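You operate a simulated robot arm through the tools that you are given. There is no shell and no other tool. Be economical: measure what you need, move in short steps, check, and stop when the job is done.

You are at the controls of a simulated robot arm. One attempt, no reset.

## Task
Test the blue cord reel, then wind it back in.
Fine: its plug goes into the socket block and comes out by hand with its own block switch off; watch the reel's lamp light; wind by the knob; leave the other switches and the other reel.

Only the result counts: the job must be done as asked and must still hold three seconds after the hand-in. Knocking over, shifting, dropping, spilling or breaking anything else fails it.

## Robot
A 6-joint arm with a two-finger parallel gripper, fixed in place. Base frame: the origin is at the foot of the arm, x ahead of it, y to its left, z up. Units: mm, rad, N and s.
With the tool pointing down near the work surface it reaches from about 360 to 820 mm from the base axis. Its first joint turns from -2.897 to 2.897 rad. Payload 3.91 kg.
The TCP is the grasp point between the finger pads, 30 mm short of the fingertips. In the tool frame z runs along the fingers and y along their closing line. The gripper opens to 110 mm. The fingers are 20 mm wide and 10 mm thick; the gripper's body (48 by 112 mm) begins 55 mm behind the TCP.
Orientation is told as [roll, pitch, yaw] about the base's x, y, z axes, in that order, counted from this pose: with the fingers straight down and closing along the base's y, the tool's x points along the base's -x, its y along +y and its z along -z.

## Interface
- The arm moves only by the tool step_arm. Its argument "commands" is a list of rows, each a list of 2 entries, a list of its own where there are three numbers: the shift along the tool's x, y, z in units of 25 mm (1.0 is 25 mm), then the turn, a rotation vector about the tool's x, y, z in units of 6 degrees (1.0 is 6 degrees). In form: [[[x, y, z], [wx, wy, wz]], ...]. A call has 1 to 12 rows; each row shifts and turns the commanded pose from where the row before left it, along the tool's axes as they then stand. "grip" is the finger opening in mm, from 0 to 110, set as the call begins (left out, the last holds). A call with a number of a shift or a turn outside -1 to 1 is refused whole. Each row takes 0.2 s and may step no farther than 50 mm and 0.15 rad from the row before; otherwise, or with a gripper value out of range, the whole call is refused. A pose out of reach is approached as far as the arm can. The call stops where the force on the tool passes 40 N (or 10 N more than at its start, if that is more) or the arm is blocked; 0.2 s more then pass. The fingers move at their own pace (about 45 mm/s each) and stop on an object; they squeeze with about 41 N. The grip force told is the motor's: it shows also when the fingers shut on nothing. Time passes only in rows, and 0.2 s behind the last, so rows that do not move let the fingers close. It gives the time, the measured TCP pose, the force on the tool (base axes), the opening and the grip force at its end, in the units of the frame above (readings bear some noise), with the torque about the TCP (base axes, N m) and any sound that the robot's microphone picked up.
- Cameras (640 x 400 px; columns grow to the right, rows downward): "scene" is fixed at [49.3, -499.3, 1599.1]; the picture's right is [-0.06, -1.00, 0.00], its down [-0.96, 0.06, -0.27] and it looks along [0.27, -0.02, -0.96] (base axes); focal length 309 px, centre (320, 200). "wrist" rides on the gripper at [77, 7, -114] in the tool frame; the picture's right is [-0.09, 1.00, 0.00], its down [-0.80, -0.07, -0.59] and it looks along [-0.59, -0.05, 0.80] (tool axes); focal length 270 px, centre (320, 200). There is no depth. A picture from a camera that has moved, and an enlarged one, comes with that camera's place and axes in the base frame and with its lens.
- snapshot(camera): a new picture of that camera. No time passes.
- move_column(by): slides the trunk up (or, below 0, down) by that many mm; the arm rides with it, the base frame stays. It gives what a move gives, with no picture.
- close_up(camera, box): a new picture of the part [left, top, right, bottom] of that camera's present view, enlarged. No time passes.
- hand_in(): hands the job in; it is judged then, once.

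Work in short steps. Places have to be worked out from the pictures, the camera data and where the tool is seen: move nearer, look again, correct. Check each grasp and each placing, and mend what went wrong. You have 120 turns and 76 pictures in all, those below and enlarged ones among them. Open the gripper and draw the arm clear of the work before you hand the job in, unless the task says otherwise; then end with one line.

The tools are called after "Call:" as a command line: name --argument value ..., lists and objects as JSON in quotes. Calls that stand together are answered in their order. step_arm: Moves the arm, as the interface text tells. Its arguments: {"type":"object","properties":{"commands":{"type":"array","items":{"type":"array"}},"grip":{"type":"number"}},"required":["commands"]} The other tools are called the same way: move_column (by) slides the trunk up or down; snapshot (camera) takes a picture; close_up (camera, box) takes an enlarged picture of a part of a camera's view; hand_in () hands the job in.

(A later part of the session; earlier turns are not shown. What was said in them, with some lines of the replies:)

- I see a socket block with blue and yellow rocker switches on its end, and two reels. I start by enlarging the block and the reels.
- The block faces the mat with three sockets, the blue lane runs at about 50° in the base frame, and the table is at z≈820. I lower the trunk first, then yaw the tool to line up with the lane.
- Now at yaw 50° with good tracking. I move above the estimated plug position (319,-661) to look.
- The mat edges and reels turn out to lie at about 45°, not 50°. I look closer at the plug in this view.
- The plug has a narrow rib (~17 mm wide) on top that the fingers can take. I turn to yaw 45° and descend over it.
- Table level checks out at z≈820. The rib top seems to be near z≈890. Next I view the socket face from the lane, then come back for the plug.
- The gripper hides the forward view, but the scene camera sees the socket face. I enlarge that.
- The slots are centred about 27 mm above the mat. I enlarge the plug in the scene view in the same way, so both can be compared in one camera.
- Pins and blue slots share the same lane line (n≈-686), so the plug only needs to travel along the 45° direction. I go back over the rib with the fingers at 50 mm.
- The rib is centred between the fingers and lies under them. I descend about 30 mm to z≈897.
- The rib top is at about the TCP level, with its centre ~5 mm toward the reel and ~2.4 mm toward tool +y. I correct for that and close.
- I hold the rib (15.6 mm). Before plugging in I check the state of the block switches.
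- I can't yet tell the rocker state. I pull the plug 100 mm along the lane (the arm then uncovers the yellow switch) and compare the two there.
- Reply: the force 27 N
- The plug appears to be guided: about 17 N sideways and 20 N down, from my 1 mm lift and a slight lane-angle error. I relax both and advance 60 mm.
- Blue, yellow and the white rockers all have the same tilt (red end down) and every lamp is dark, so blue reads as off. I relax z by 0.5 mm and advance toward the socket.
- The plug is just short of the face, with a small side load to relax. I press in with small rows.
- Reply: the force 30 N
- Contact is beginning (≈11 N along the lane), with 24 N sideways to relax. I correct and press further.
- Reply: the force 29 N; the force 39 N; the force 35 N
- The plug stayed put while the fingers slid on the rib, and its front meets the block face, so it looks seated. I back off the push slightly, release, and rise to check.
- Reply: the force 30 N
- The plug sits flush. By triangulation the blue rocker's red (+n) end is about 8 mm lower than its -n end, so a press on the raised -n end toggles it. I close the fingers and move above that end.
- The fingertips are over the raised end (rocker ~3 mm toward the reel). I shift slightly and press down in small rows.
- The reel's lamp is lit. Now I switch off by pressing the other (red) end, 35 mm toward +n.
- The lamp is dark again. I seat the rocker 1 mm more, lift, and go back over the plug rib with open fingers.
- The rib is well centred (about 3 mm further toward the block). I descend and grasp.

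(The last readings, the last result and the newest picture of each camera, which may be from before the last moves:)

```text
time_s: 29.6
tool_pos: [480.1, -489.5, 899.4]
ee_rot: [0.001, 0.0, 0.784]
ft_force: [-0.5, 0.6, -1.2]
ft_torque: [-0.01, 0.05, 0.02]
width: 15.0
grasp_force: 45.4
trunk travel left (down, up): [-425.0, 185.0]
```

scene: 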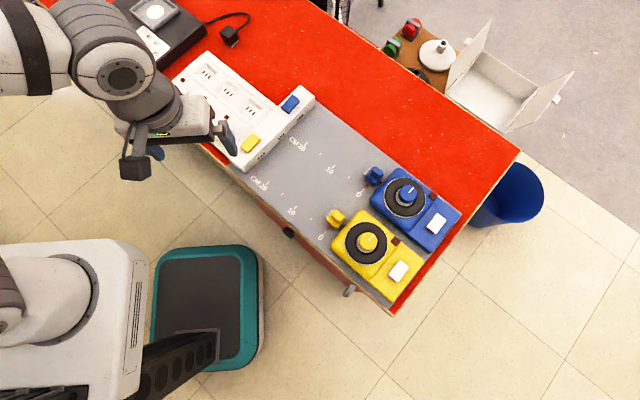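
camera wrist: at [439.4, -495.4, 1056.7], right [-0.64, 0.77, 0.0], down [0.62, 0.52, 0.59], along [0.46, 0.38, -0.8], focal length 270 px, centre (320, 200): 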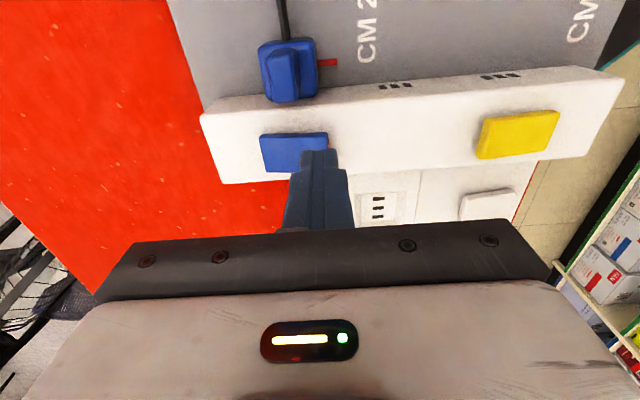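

Firm hold with little side load. I pull the plug straight out, about 25 mm along the lane.

Call:
step_arm --commands '[[[0.2, 0, 0], [0, 0, 0]], [[0.2, 0, 0], [0, 0, 0]], [[0.2, -0.002, 0], [0, 0, 0]], [[0.2, -0.002, 0], [0, 0, 0]], [[0.3, -0.003, 0], [0, 0, 0]]]'

Call:
close_up --camera "scene" --box '[280, 95, 340, 135]'

```text
time_s: 30.8
tool_pos: [460.7, -509.9, 900.5]
ee_rot: [-0.003, 0.002, 0.785]
ft_force: [2.8, -3.0, 11.8]
ft_torque: [0.46, -0.23, 0.06]
width: 15.4
grasp_force: 45.0
trunk travel left (down, up): [-425.0, 185.0]
```

```text
10.00 times, centred on (310, 115) of scene
camera zoom: at [49.3, -499.3, 1599.1], right [-0.06, -1.0, 0.0], down [-0.96, 0.06, -0.27], along [0.27, -0.02, -0.96], focal length 3089 px, centre (420, 1050)
```

zoom: 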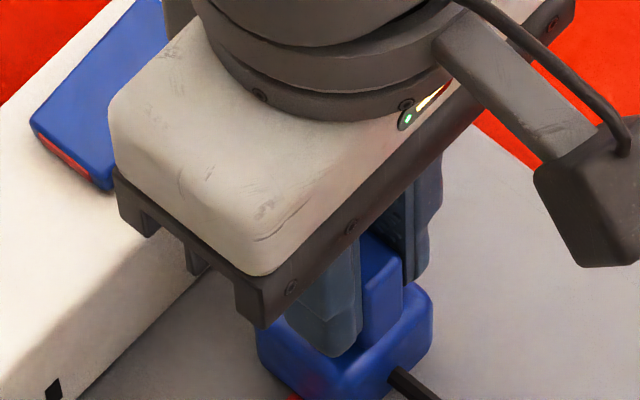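

The plug is out. I release it, rise, and head for the reel knob.

Call:
step_arm --commands '[[[0, 0, 0], [0, 0, 0]], [[0, 0, 0], [0, 0, 0]], [[0, 0, -1], [0, 0, 0]], [[0, 0, -1], [0, 0, 0]], [[0, 0, -1], [0, 0, 0]], [[1, 0, -1], [0, 0, 0]], [[1, 0, 0], [0, 0, 0]], [[1, 0, 0], [0, 0, 0]], [[1, 0, 0], [0, 0, 0]], [[1, 0, 0], [0, 0, 0]], [[1, 0, 0], [0, 0, 0]], [[1, 0, 0], [0, 0, 0]]]' --grip 60

Call:
snapshot --camera "wrist"

Call:
close_up --camera "scene" --box '[290, 110, 450, 230]'

```text
time_s: 33.4
tool_pos: [333.4, -631.4, 997.4]
ee_rot: [-0.002, 0.001, 0.784]
ft_force: [0.9, 0.0, 0.1]
ft_torque: [0.0, 0.01, -0.03]
width: 59.7
grasp_force: 0.0
trunk travel left (down, up): [-425.0, 185.0]
```

```text
32 pictures are left
camera wrist: at [274.9, -681.8, 1112.2], right [-0.64, 0.77, 0.0], down [0.62, 0.52, 0.59], along [0.46, 0.38, -0.8], focal length 270 px, centre (320, 200)
```

wrist: 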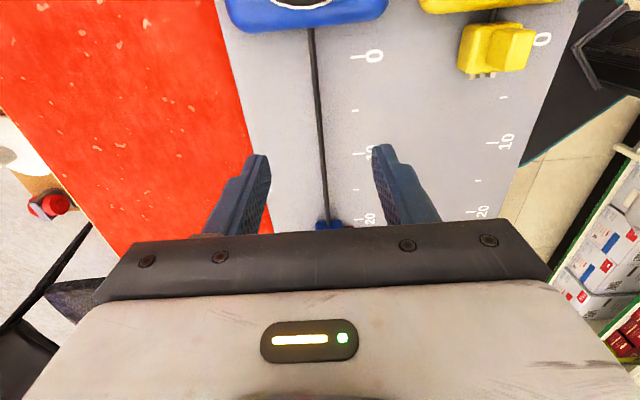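

```text
3.33 times, centred on (370, 170) of scene
camera zoom: at [49.3, -499.3, 1599.1], right [-0.06, -1.0, 0.0], down [-0.96, 0.06, -0.27], along [0.27, -0.02, -0.96], focal length 1030 px, centre (153, 300)
```

zoom: 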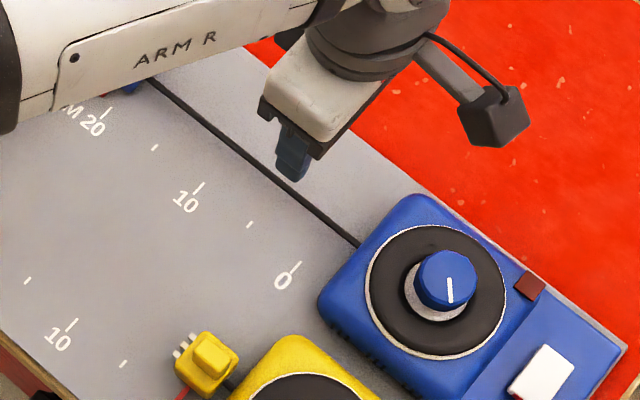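

The mark moved clockwise (seen from above) as the cord came back in, at about 0.96 mm per degree. Winding home therefore needs about 220° clockwise. I move above the blue knob.

Call:
step_arm --commands '[[[0.98, -0.03, 0], [0, 0, 0]], [[0.98, -0.03, 0], [0, 0, 0]], [[0.98, -0.03, 0], [0, 0, 0]], [[0.98, -0.03, 0], [0, 0, 0]], [[0.98, -0.03, 0], [0, 0, 0]]]'

Call:
snapshot --camera "wrist"

```text
time_s: 34.5
tool_pos: [251.6, -720.6, 998.3]
ee_rot: [0.001, -0.001, 0.785]
ft_force: [-0.5, -0.9, 0.2]
ft_torque: [0.01, 0.0, 0.01]
width: 59.7
grasp_force: 0.0
trunk travel left (down, up): [-425.0, 185.0]
```

```text
30 pictures are left
camera wrist: at [191.7, -771.2, 1112.7], right [-0.64, 0.77, 0.0], down [0.62, 0.52, 0.59], along [0.46, 0.38, -0.8], focal length 270 px, centre (320, 200)
```

wrist: 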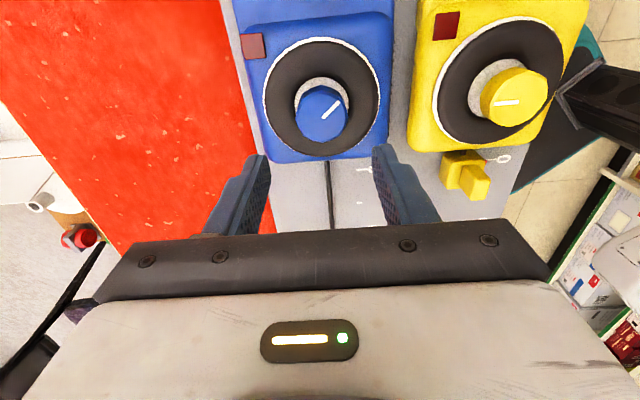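

Triangulated: the knob top is at (248,-723) at z≈895, diameter ~40 mm. I pre-rotate the tool 60° counter-clockwise (seen from above) and come lower over the knob.

Call:
step_arm --commands '[[[0.17, 0.05, 0.3], [0, 0, -1]], [[0, 0, 0.2], [0, 0, -1]], [[0, 0, 0.2], [0, 0, -1]], [[0, 0, 0.2], [0, 0, -1]], [[0, 0, 0.2], [0, 0, -1]], [[0, 0, 0.2], [0, 0, -1]], [[0, 0, 0.2], [0, 0, -1]], [[0, 0, 0.2], [0, 0, -1]], [[0, 0, 0.2], [0, 0, -1]], [[0, 0, 0.1], [0, 0, -1]]]'

Call:
snapshot --camera "wrist"

```text
time_s: 36.8
tool_pos: [260.1, -721.0, 952.2]
ee_rot: [0.006, 0.002, 1.711]
ft_force: [-0.8, -0.3, 0.2]
ft_torque: [-0.02, -0.02, 0.0]
width: 60.2
grasp_force: 0.0
out of reach, approached as far as the arm can: row 9, 10
trunk travel left (down, up): [-425.0, 185.0]
```

```text
29 pictures are left
camera wrist: at [265.5, -798.6, 1066.7], right [-1.0, -0.05, 0.01], down [-0.04, 0.8, 0.59], along [-0.04, 0.59, -0.81], focal length 270 px, centre (320, 200)
```

wrist: 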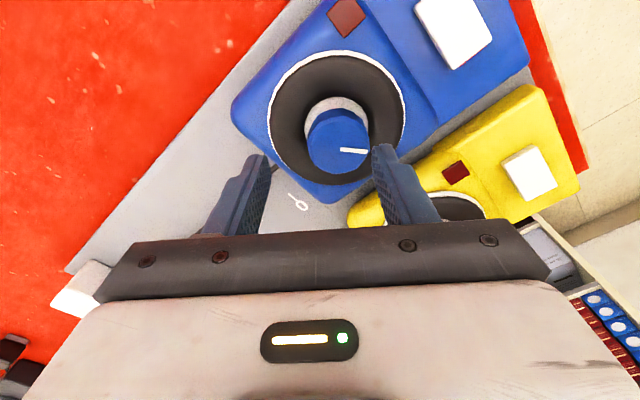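

The yaw limit is near 98° here, which leaves plenty of clockwise range. I back off by about 12° and read the pose.

Call:
step_arm --commands '[[[0, 0, 0], [0, 0, 1]], [[0, 0, 0], [0, 0, 1]], [[0, 0, 0], [0, 0, 0]]]'

Call:
snapshot --camera "wrist"

```text
time_s: 37.5
tool_pos: [261.1, -721.4, 951.7]
ee_rot: [0.004, 0.003, 1.501]
ft_force: [-0.3, 0.8, -0.8]
ft_torque: [-0.02, 0.0, -0.02]
width: 60.0
grasp_force: 0.1
trunk travel left (down, up): [-425.0, 185.0]
```

```text
28 pictures are left
camera wrist: at [249.2, -797.7, 1066.5], right [-0.99, 0.16, 0.0], down [0.13, 0.8, 0.59], along [0.09, 0.59, -0.81], focal length 270 px, centre (320, 200)
```

wrist: 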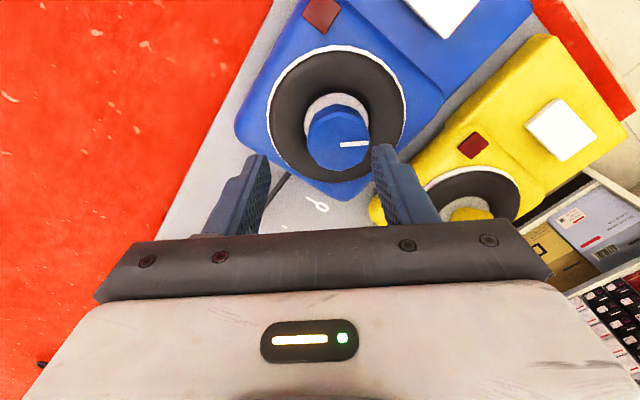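

Knob centre confirmed at (248,-722). I centre on it and descend to z≈930 for a check.

Call:
step_arm --commands '[[[0.07, 0.52, 0], [0, 0, 0]], [[0, 0, 0.45], [0, 0, 0]], [[0, 0, 0.4], [0, 0, 0]], [[0, 0, 0], [0, 0, 0]]]'

Call:
close_up --camera "wrist" --box '[220, 80, 420, 240]'

```text
time_s: 38.5
tool_pos: [247.4, -720.4, 930.0]
ee_rot: [0.006, 0.003, 1.504]
ft_force: [-1.1, 0.2, 0.2]
ft_torque: [0.01, 0.02, 0.03]
width: 59.9
grasp_force: 0.0
trunk travel left (down, up): [-425.0, 185.0]
```

```text
2.50 times, centred on (320, 160) of wrist
camera zoom: at [236.1, -797.8, 1044.8], right [-0.99, 0.16, 0.0], down [0.13, 0.8, 0.59], along [0.09, 0.59, -0.81], focal length 676 px, centre (320, 300)
```

zoom: 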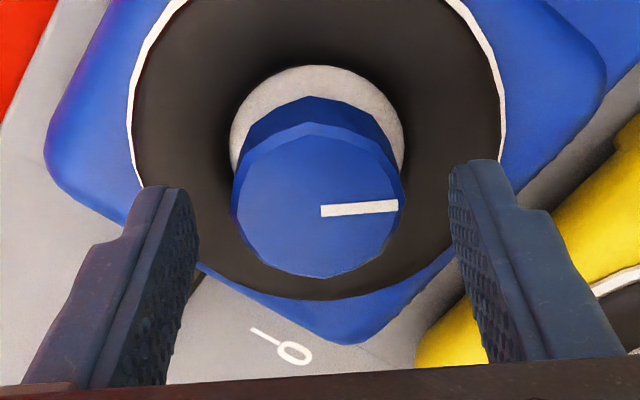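

Well centred; a 3 mm shift remains. I descend to z≈909 and close on the knob.

Call:
step_arm --commands '[[[-0.11, 0, 0.4], [0, 0, 0]], [[0, 0, 0.4], [0, 0, 0]], [[0, 0, 0], [0, 0, 0]]]'

Call:
step_arm --commands '[[[0, 0, 0], [0, 0, 0]], [[0, 0, 0], [0, 0, 0]], [[0, 0, 0], [0, 0, 0]], [[0, 0, 0], [0, 0, 0]]]' --grip 20

```text
time_s: 39.4
tool_pos: [247.0, -718.5, 909.5]
ee_rot: [0.005, 0.001, 1.503]
ft_force: [0.3, -0.6, -0.1]
ft_torque: [0.02, 0.0, -0.02]
width: 60.1
grasp_force: 0.0
trunk travel left (down, up): [-425.0, 185.0]
```

```text
time_s: 40.4
tool_pos: [247.0, -719.4, 909.0]
ee_rot: [0.004, 0.004, 1.502]
ft_force: [2.6, 0.0, -0.8]
ft_torque: [-0.17, -0.58, 0.01]
width: 42.0
grasp_force: 44.7
trunk travel left (down, up): [-425.0, 185.0]
```

Knob gripped at 42 mm. I turn 30° clockwise and check the force.

Call:
step_arm --commands '[[[0, 0, 0], [0, 0, 1]], [[0, 0, 0], [0, 0, 1]], [[0, 0, 0], [0, 0, 1]], [[0, 0, 0], [0, 0, 1]], [[0, 0, 0], [0, 0, 1]]]'

Call:
close_up --camera "scene" --box '[280, 90, 440, 220]'

```text
time_s: 41.5
tool_pos: [248.8, -719.5, 909.3]
ee_rot: [0.007, 0.002, 0.977]
ft_force: [6.0, 8.3, -13.5]
ft_torque: [0.09, -0.98, 0.01]
width: 41.8
grasp_force: 44.7
trunk travel left (down, up): [-425.0, 185.0]
```

```text
3.08 times, centred on (360, 155) of scene
camera zoom: at [49.3, -499.3, 1599.1], right [-0.06, -1.0, 0.0], down [-0.96, 0.06, -0.27], along [0.27, -0.02, -0.96], focal length 950 px, centre (197, 338)
```

zoom: 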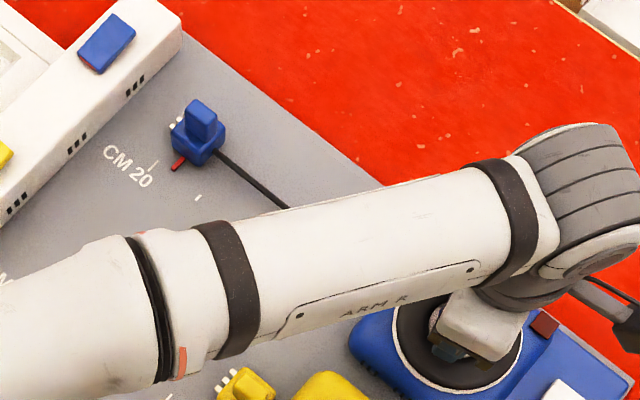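

The plug follows; its red pointer is now near 18 cm. I continue 60° more.

Call:
step_arm --commands '[[[0, 0, 0], [0, 0, 1]], [[0, 0, 0], [0, 0, 1]], [[0, 0, 0], [0, 0, 1]], [[0, 0, 0], [0, 0, 1]], [[0, 0, 0], [0, 0, 1]], [[0, 0, 0], [0, 0, 1]], [[0, 0, 0], [0, 0, 1]], [[0, 0, 0], [0, 0, 1]], [[0, 0, 0], [0, 0, 1]], [[0, 0, 0], [0, 0, 1]]]'

Call:
close_up --camera "scene" --box '[280, 90, 440, 220]'

```text
time_s: 43.8
tool_pos: [249.5, -720.5, 908.5]
ee_rot: [-0.004, 0.008, -0.068]
ft_force: [21.8, -21.5, -6.3]
ft_torque: [0.41, 0.34, 0.07]
width: 41.8
grasp_force: 44.7
trunk travel left (down, up): [-425.0, 185.0]
```

```text
3.08 times, centred on (360, 155) of scene
camera zoom: at [49.3, -499.3, 1599.1], right [-0.06, -1.0, 0.0], down [-0.96, 0.06, -0.27], along [0.27, -0.02, -0.96], focal length 950 px, centre (197, 338)
```

zoom: 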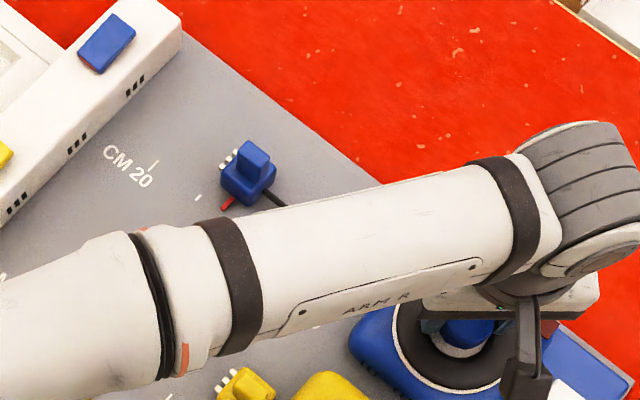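

About 6 cm wound per 60°, and the pointer is near 12.5 cm. I relieve the side load and continue 60°.

Call:
step_arm --commands '[[[-0.04, -0.04, 0], [0, 0, 0.5]], [[0, 0, 0], [0, 0, 1]], [[0, 0, 0], [0, 0, 1]], [[0, 0, 0], [0, 0, 1]], [[0, 0, 0], [0, 0, 1]], [[0, 0, 0], [0, 0, 1]], [[0, 0, 0], [0, 0, 1]], [[0, 0, 0], [0, 0, 1]], [[0, 0, 0], [0, 0, 1]], [[0, 0, 0], [0, 0, 1]], [[0, 0, 0], [0, 0, 0.5]]]'

Call:
close_up --camera "scene" --box '[280, 90, 440, 220]'

```text
time_s: 46.1
tool_pos: [248.8, -723.0, 909.5]
ee_rot: [-0.005, -0.001, -1.117]
ft_force: [9.8, -29.6, 7.6]
ft_torque: [0.38, -0.19, 0.04]
width: 41.7
grasp_force: 45.0
trunk travel left (down, up): [-425.0, 185.0]
```

```text
3.08 times, centred on (360, 155) of scene
camera zoom: at [49.3, -499.3, 1599.1], right [-0.06, -1.0, 0.0], down [-0.96, 0.06, -0.27], along [0.27, -0.02, -0.96], focal length 950 px, centre (197, 338)
```

zoom: 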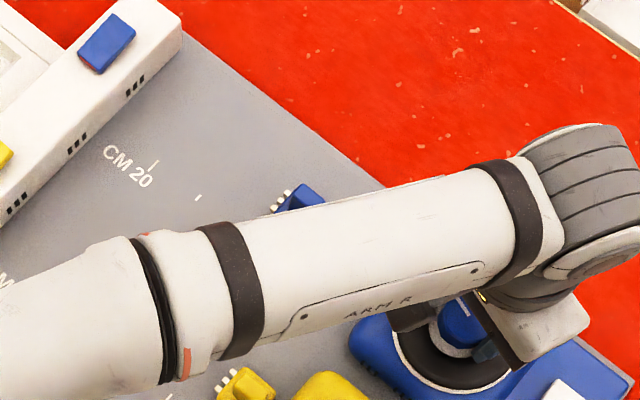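

About 70° remain. I relieve the load and turn 54° more.

Call:
step_arm --commands '[[[-0.055, -0.005, 0], [0, 0, 0.5]], [[0, 0, 0], [0, 0, 1]], [[0, 0, 0], [0, 0, 1]], [[0, 0, 0], [0, 0, 1]], [[0, 0, 0], [0, 0, 1]], [[0, 0, 0], [0, 0, 1]], [[0, 0, 0], [0, 0, 1]], [[0, 0, 0], [0, 0, 1]], [[0, 0, 0], [0, 0, 1]], [[0, 0, 0], [0, 0, 0.5]]]'

Call:
snapshot --camera "wrist"

Call:
snapshot --camera "scene"

```text
time_s: 48.4
tool_pos: [247.1, -722.4, 909.5]
ee_rot: [-0.004, -0.002, -2.059]
ft_force: [-6.6, -11.2, 0.1]
ft_torque: [-0.74, -0.35, 0.01]
width: 42.1
grasp_force: 45.2
trunk travel left (down, up): [-425.0, 185.0]
```

```text
23 pictures are left
camera wrist: at [290.3, -658.4, 1023.6], right [0.84, -0.55, -0.01], down [-0.44, -0.67, 0.6], along [-0.33, -0.5, -0.8], focal length 270 px, centre (320, 200)
```

wrist: 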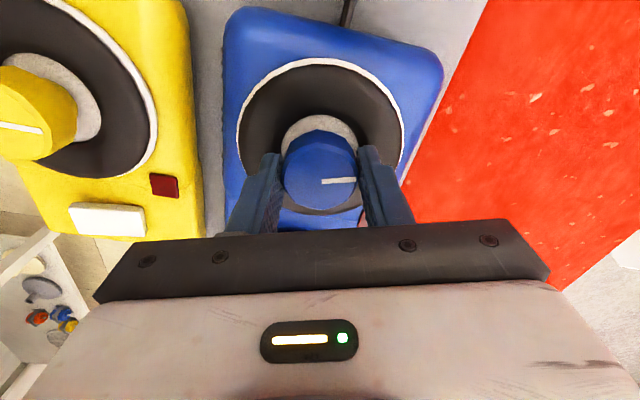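

```text
22 pictures are left
```

scene: 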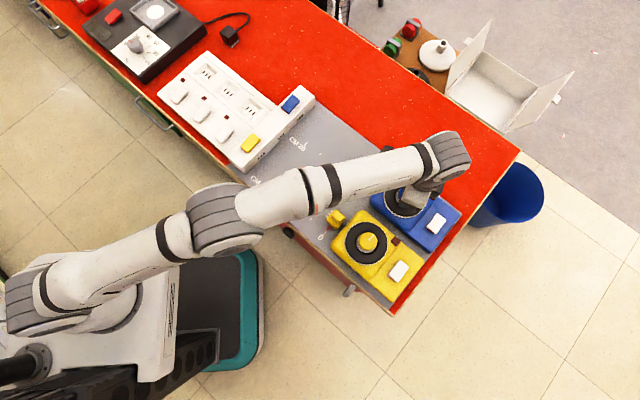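

The marks show that blue still needs roughly 14–18° to match the untouched yellow knob's orientation. I turn 12° more, gently.

Call:
step_arm --commands '[[[0, 0, 0], [0, 0, 0.5]], [[0, 0, 0], [0, 0, 0.5]], [[0, 0, 0], [0, 0, 0.5]], [[0, 0, 0], [0, 0, 0.5]]]'

Call:
close_up --camera "scene" --box '[330, 140, 430, 220]'

```text
time_s: 49.4
tool_pos: [247.7, -722.3, 908.6]
ee_rot: [-0.004, -0.003, -2.268]
ft_force: [-12.4, -7.0, -1.2]
ft_torque: [0.32, -0.66, 0.02]
width: 41.9
grasp_force: 45.3
trunk travel left (down, up): [-425.0, 185.0]
```

```text
5.00 times, centred on (380, 180) of scene
camera zoom: at [49.3, -499.3, 1599.1], right [-0.06, -1.0, 0.0], down [-0.96, 0.06, -0.27], along [0.27, -0.02, -0.96], focal length 1545 px, centre (20, 300)
```

zoom: 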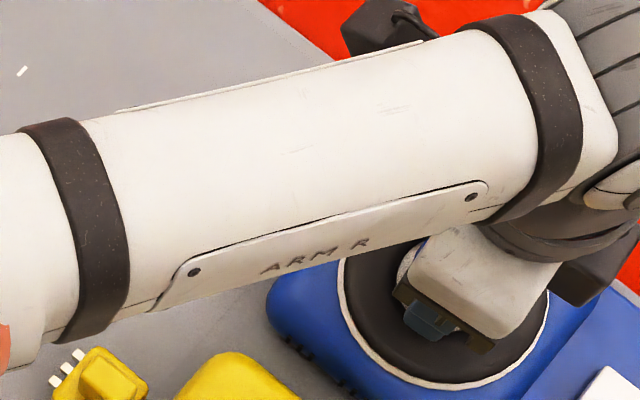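

The plug is hidden under the arm. I release and rise to see the plug from the wrist camera.

Call:
step_arm --commands '[[[0, 0, 0], [0, 0, 0]], [[0, 0, 0], [0, 0, 0]], [[0, 0, -1], [0, 0, 0]], [[0, 0, -1], [0, 0, 0]], [[0, 0, -1], [0, 0, 0]], [[0, 0, 0], [0, 0, 0]]]' --grip 60

Call:
snapshot --camera "wrist"

```text
time_s: 50.8
tool_pos: [247.3, -719.9, 987.1]
ee_rot: [-0.004, -0.002, -2.268]
ft_force: [-0.3, -0.5, 0.0]
ft_torque: [-0.02, 0.0, -0.04]
width: 60.0
grasp_force: 0.0
trunk travel left (down, up): [-425.0, 185.0]
```

```text
20 pictures are left
camera wrist: at [303.6, -666.5, 1100.7], right [0.71, -0.71, 0.0], down [-0.57, -0.57, 0.6], along [-0.42, -0.42, -0.8], focal length 270 px, centre (320, 200)
```

wrist: 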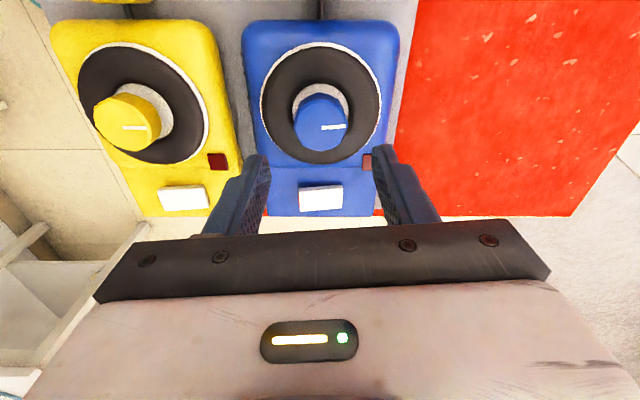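

The marks now nearly match (blue perhaps ~5° short). I move toward the block to see the plug against the 0 mark.

Call:
step_arm --commands '[[[1, 0, 0], [0, 0, 0]], [[1, 0, 0], [0, 0, 0]], [[1, 0, 0], [0, 0, 0]]]'

Call:
close_up --camera "wrist" --box '[60, 0, 420, 225]'

```text
time_s: 51.5
tool_pos: [300.0, -664.5, 984.3]
ee_rot: [-0.001, -0.005, -2.268]
ft_force: [-0.3, 0.0, -0.5]
ft_torque: [-0.02, -0.03, 0.0]
width: 59.6
grasp_force: 0.1
trunk travel left (down, up): [-425.0, 185.0]
```

```text
1.78 times, centred on (240, 112) of wrist
camera zoom: at [356.1, -609.6, 1098.3], right [0.71, -0.71, 0.0], down [-0.57, -0.57, 0.6], along [-0.42, -0.42, -0.8], focal length 480 px, centre (462, 356)
```

zoom: 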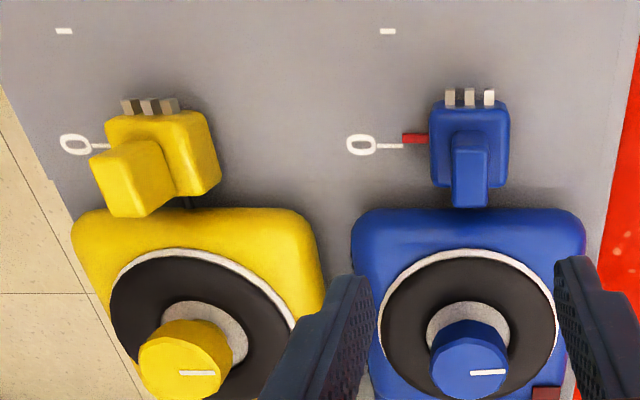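

The pointer is still ~3 mm short of 0. I go back, regrip, and wind about 4° more.

Call:
step_arm --commands '[[[-1, 0, 0], [0, 0, 0]], [[-1, 0, 0], [0, 0, 0]], [[-1, 0, 0], [0, 0, 0]], [[0, 0, 1], [0, 0, 0]], [[0, 0, 1], [0, 0, 0]], [[0, 0, 0.5], [0, 0, 0]], [[0, 0, 0.5], [0, 0, 0]], [[0, 0, 0], [0, 0, 0]]]'

Call:
step_arm --commands '[[[0, 0, 0], [0, 0, 0]], [[0, 0, 0], [0, 0, 0]], [[0, 0, 0], [0, 0, 0]], [[0, 0, 0], [0, 0, 0]]]' --grip 20

Call:
step_arm --commands '[[[0, 0, 0], [0, 0, 0.3]], [[0, 0, 0], [0, 0, 0.3]], [[0, 0, 0], [0, 0, 0.1]], [[0, 0, 0], [0, 0, 0]]]'

```text
time_s: 53.4
tool_pos: [248.6, -720.4, 911.1]
ee_rot: [-0.005, -0.007, -2.266]
ft_force: [-0.2, 0.4, -0.5]
ft_torque: [-0.01, -0.02, -0.02]
width: 60.0
grasp_force: 0.0
trunk travel left (down, up): [-425.0, 185.0]
```

```text
time_s: 54.4
tool_pos: [248.7, -720.0, 910.5]
ee_rot: [-0.003, -0.003, -2.267]
ft_force: [-1.8, 2.7, -0.8]
ft_torque: [-0.11, -0.08, -0.01]
width: 41.8
grasp_force: 44.8
trunk travel left (down, up): [-425.0, 185.0]
```

```text
time_s: 55.4
tool_pos: [249.3, -719.5, 911.3]
ee_rot: [-0.002, -0.006, -2.341]
ft_force: [-1.5, 4.3, 3.2]
ft_torque: [0.94, -0.41, -0.01]
width: 41.5
grasp_force: 44.9
trunk travel left (down, up): [-425.0, 185.0]
```

I release and look at the pointer again.

Call:
step_arm --commands '[[[0, 0, 0], [0, 0, 0]], [[0, 0, 0], [0, 0, 0]], [[0, 0, -1], [0, 0, 0]], [[0, 0, -1], [0, 0, 0]], [[0, 0, -1], [0, 0, 0]], [[1, 0, 0], [0, 0, 0]], [[1, 0, 0], [0, 0, 0]], [[1, 0, 0], [0, 0, 0]], [[0, 0, 0], [0, 0, 0]]]' --grip 60

Call:
close_up --camera "wrist" --box '[60, 0, 420, 225]'

Call:
close_up --camera "wrist" --box '[240, 30, 360, 110]'

```text
time_s: 57.4
tool_pos: [302.7, -669.3, 986.4]
ee_rot: [-0.003, -0.005, -2.341]
ft_force: [-0.2, 0.6, -0.4]
ft_torque: [0.02, -0.01, 0.0]
width: 60.1
grasp_force: 0.1
trunk travel left (down, up): [-425.0, 185.0]
```

```text
1.78 times, centred on (240, 112) of wrist
camera zoom: at [362.5, -618.7, 1100.3], right [0.65, -0.76, 0.0], down [-0.61, -0.52, 0.6], along [-0.45, -0.39, -0.8], focal length 480 px, centre (462, 356)
```

zoom: 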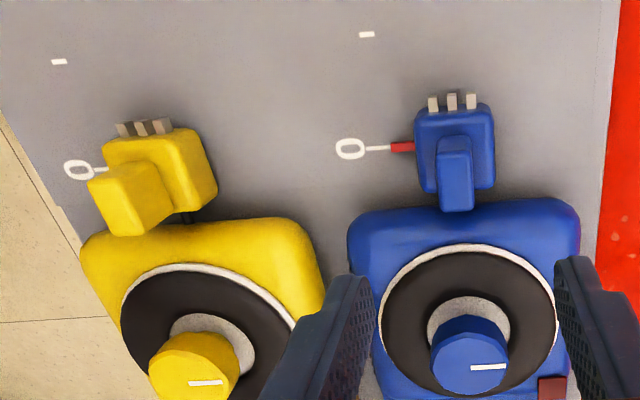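

```text
5.00 times, centred on (300, 70) of wrist
camera zoom: at [362.5, -618.7, 1100.3], right [0.65, -0.76, 0.0], down [-0.61, -0.52, 0.6], along [-0.45, -0.39, -0.8], focal length 1351 px, centre (420, 850)
```

zoom: 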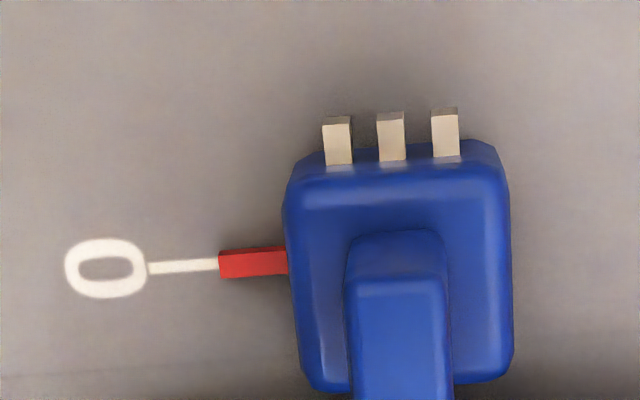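

The pointer now lines up with the 0 tick. I draw the arm up and clear, then verify the whole scene.

Call:
step_arm --commands '[[[0, 0, -1], [0, 0, 0]], [[0, 0, -1], [0, 0, 0]], [[0, 0, -1], [0, 0, 0]], [[0, 0, -1], [0, 0, 0]], [[0.7, -0.9, 0], [0, 0, 0]], [[0.7, -0.9, 0], [0, 0, 0]], [[0.7, -0.9, 0], [0, 0, 0]], [[0.7, -0.9, 0], [0, 0, 0]], [[0.7, -0.9, 0], [0, 0, 0]], [[0.7, -0.9, 0], [0, 0, 0]], [[0, -1, 0], [0, 0, 0]], [[0, -1, 0], [0, 0, 0]]]'

Call:
snapshot --camera "scene"

Call:
close_up --camera "scene" --box '[320, 140, 480, 320]'

```text
time_s: 60.0
tool_pos: [242.8, -463.5, 1083.2]
ee_rot: [0.0, -0.004, -2.342]
ft_force: [-0.9, 0.8, 0.1]
ft_torque: [0.02, -0.01, 0.0]
width: 60.2
grasp_force: 0.1
trunk travel left (down, up): [-425.0, 185.0]
```

```text
16 pictures are left
```

scene: 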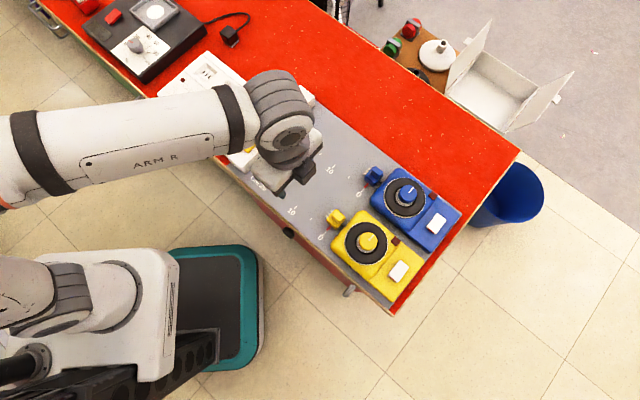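

```text
2.22 times, centred on (400, 230) of scene
camera zoom: at [49.3, -499.3, 1599.1], right [-0.06, -1.0, 0.0], down [-0.96, 0.06, -0.27], along [0.27, -0.02, -0.96], focal length 686 px, centre (142, 133)
```

zoom: 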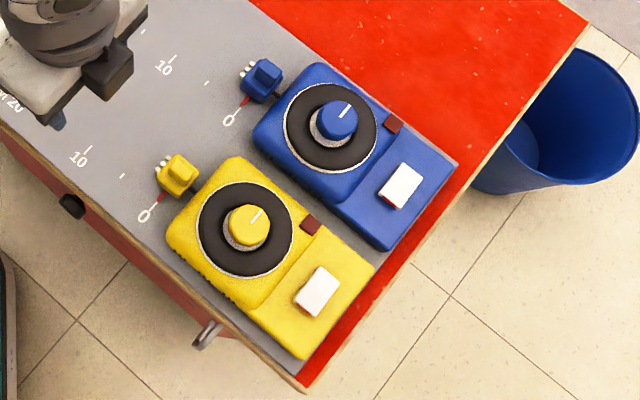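

The reel looks just as at the start: plug at 0, lamp dark, block switch off, and the arm is clear. I hand in.

Call:
hand_in

```text
The job is handed in.
```

I tested the blue cord reel: its lamp lit when I switched its block switch on. I then switched it off, unplugged it, and wound the cord back to the 0 mark by the knob. I did not touch the other switches or the yellow reel.
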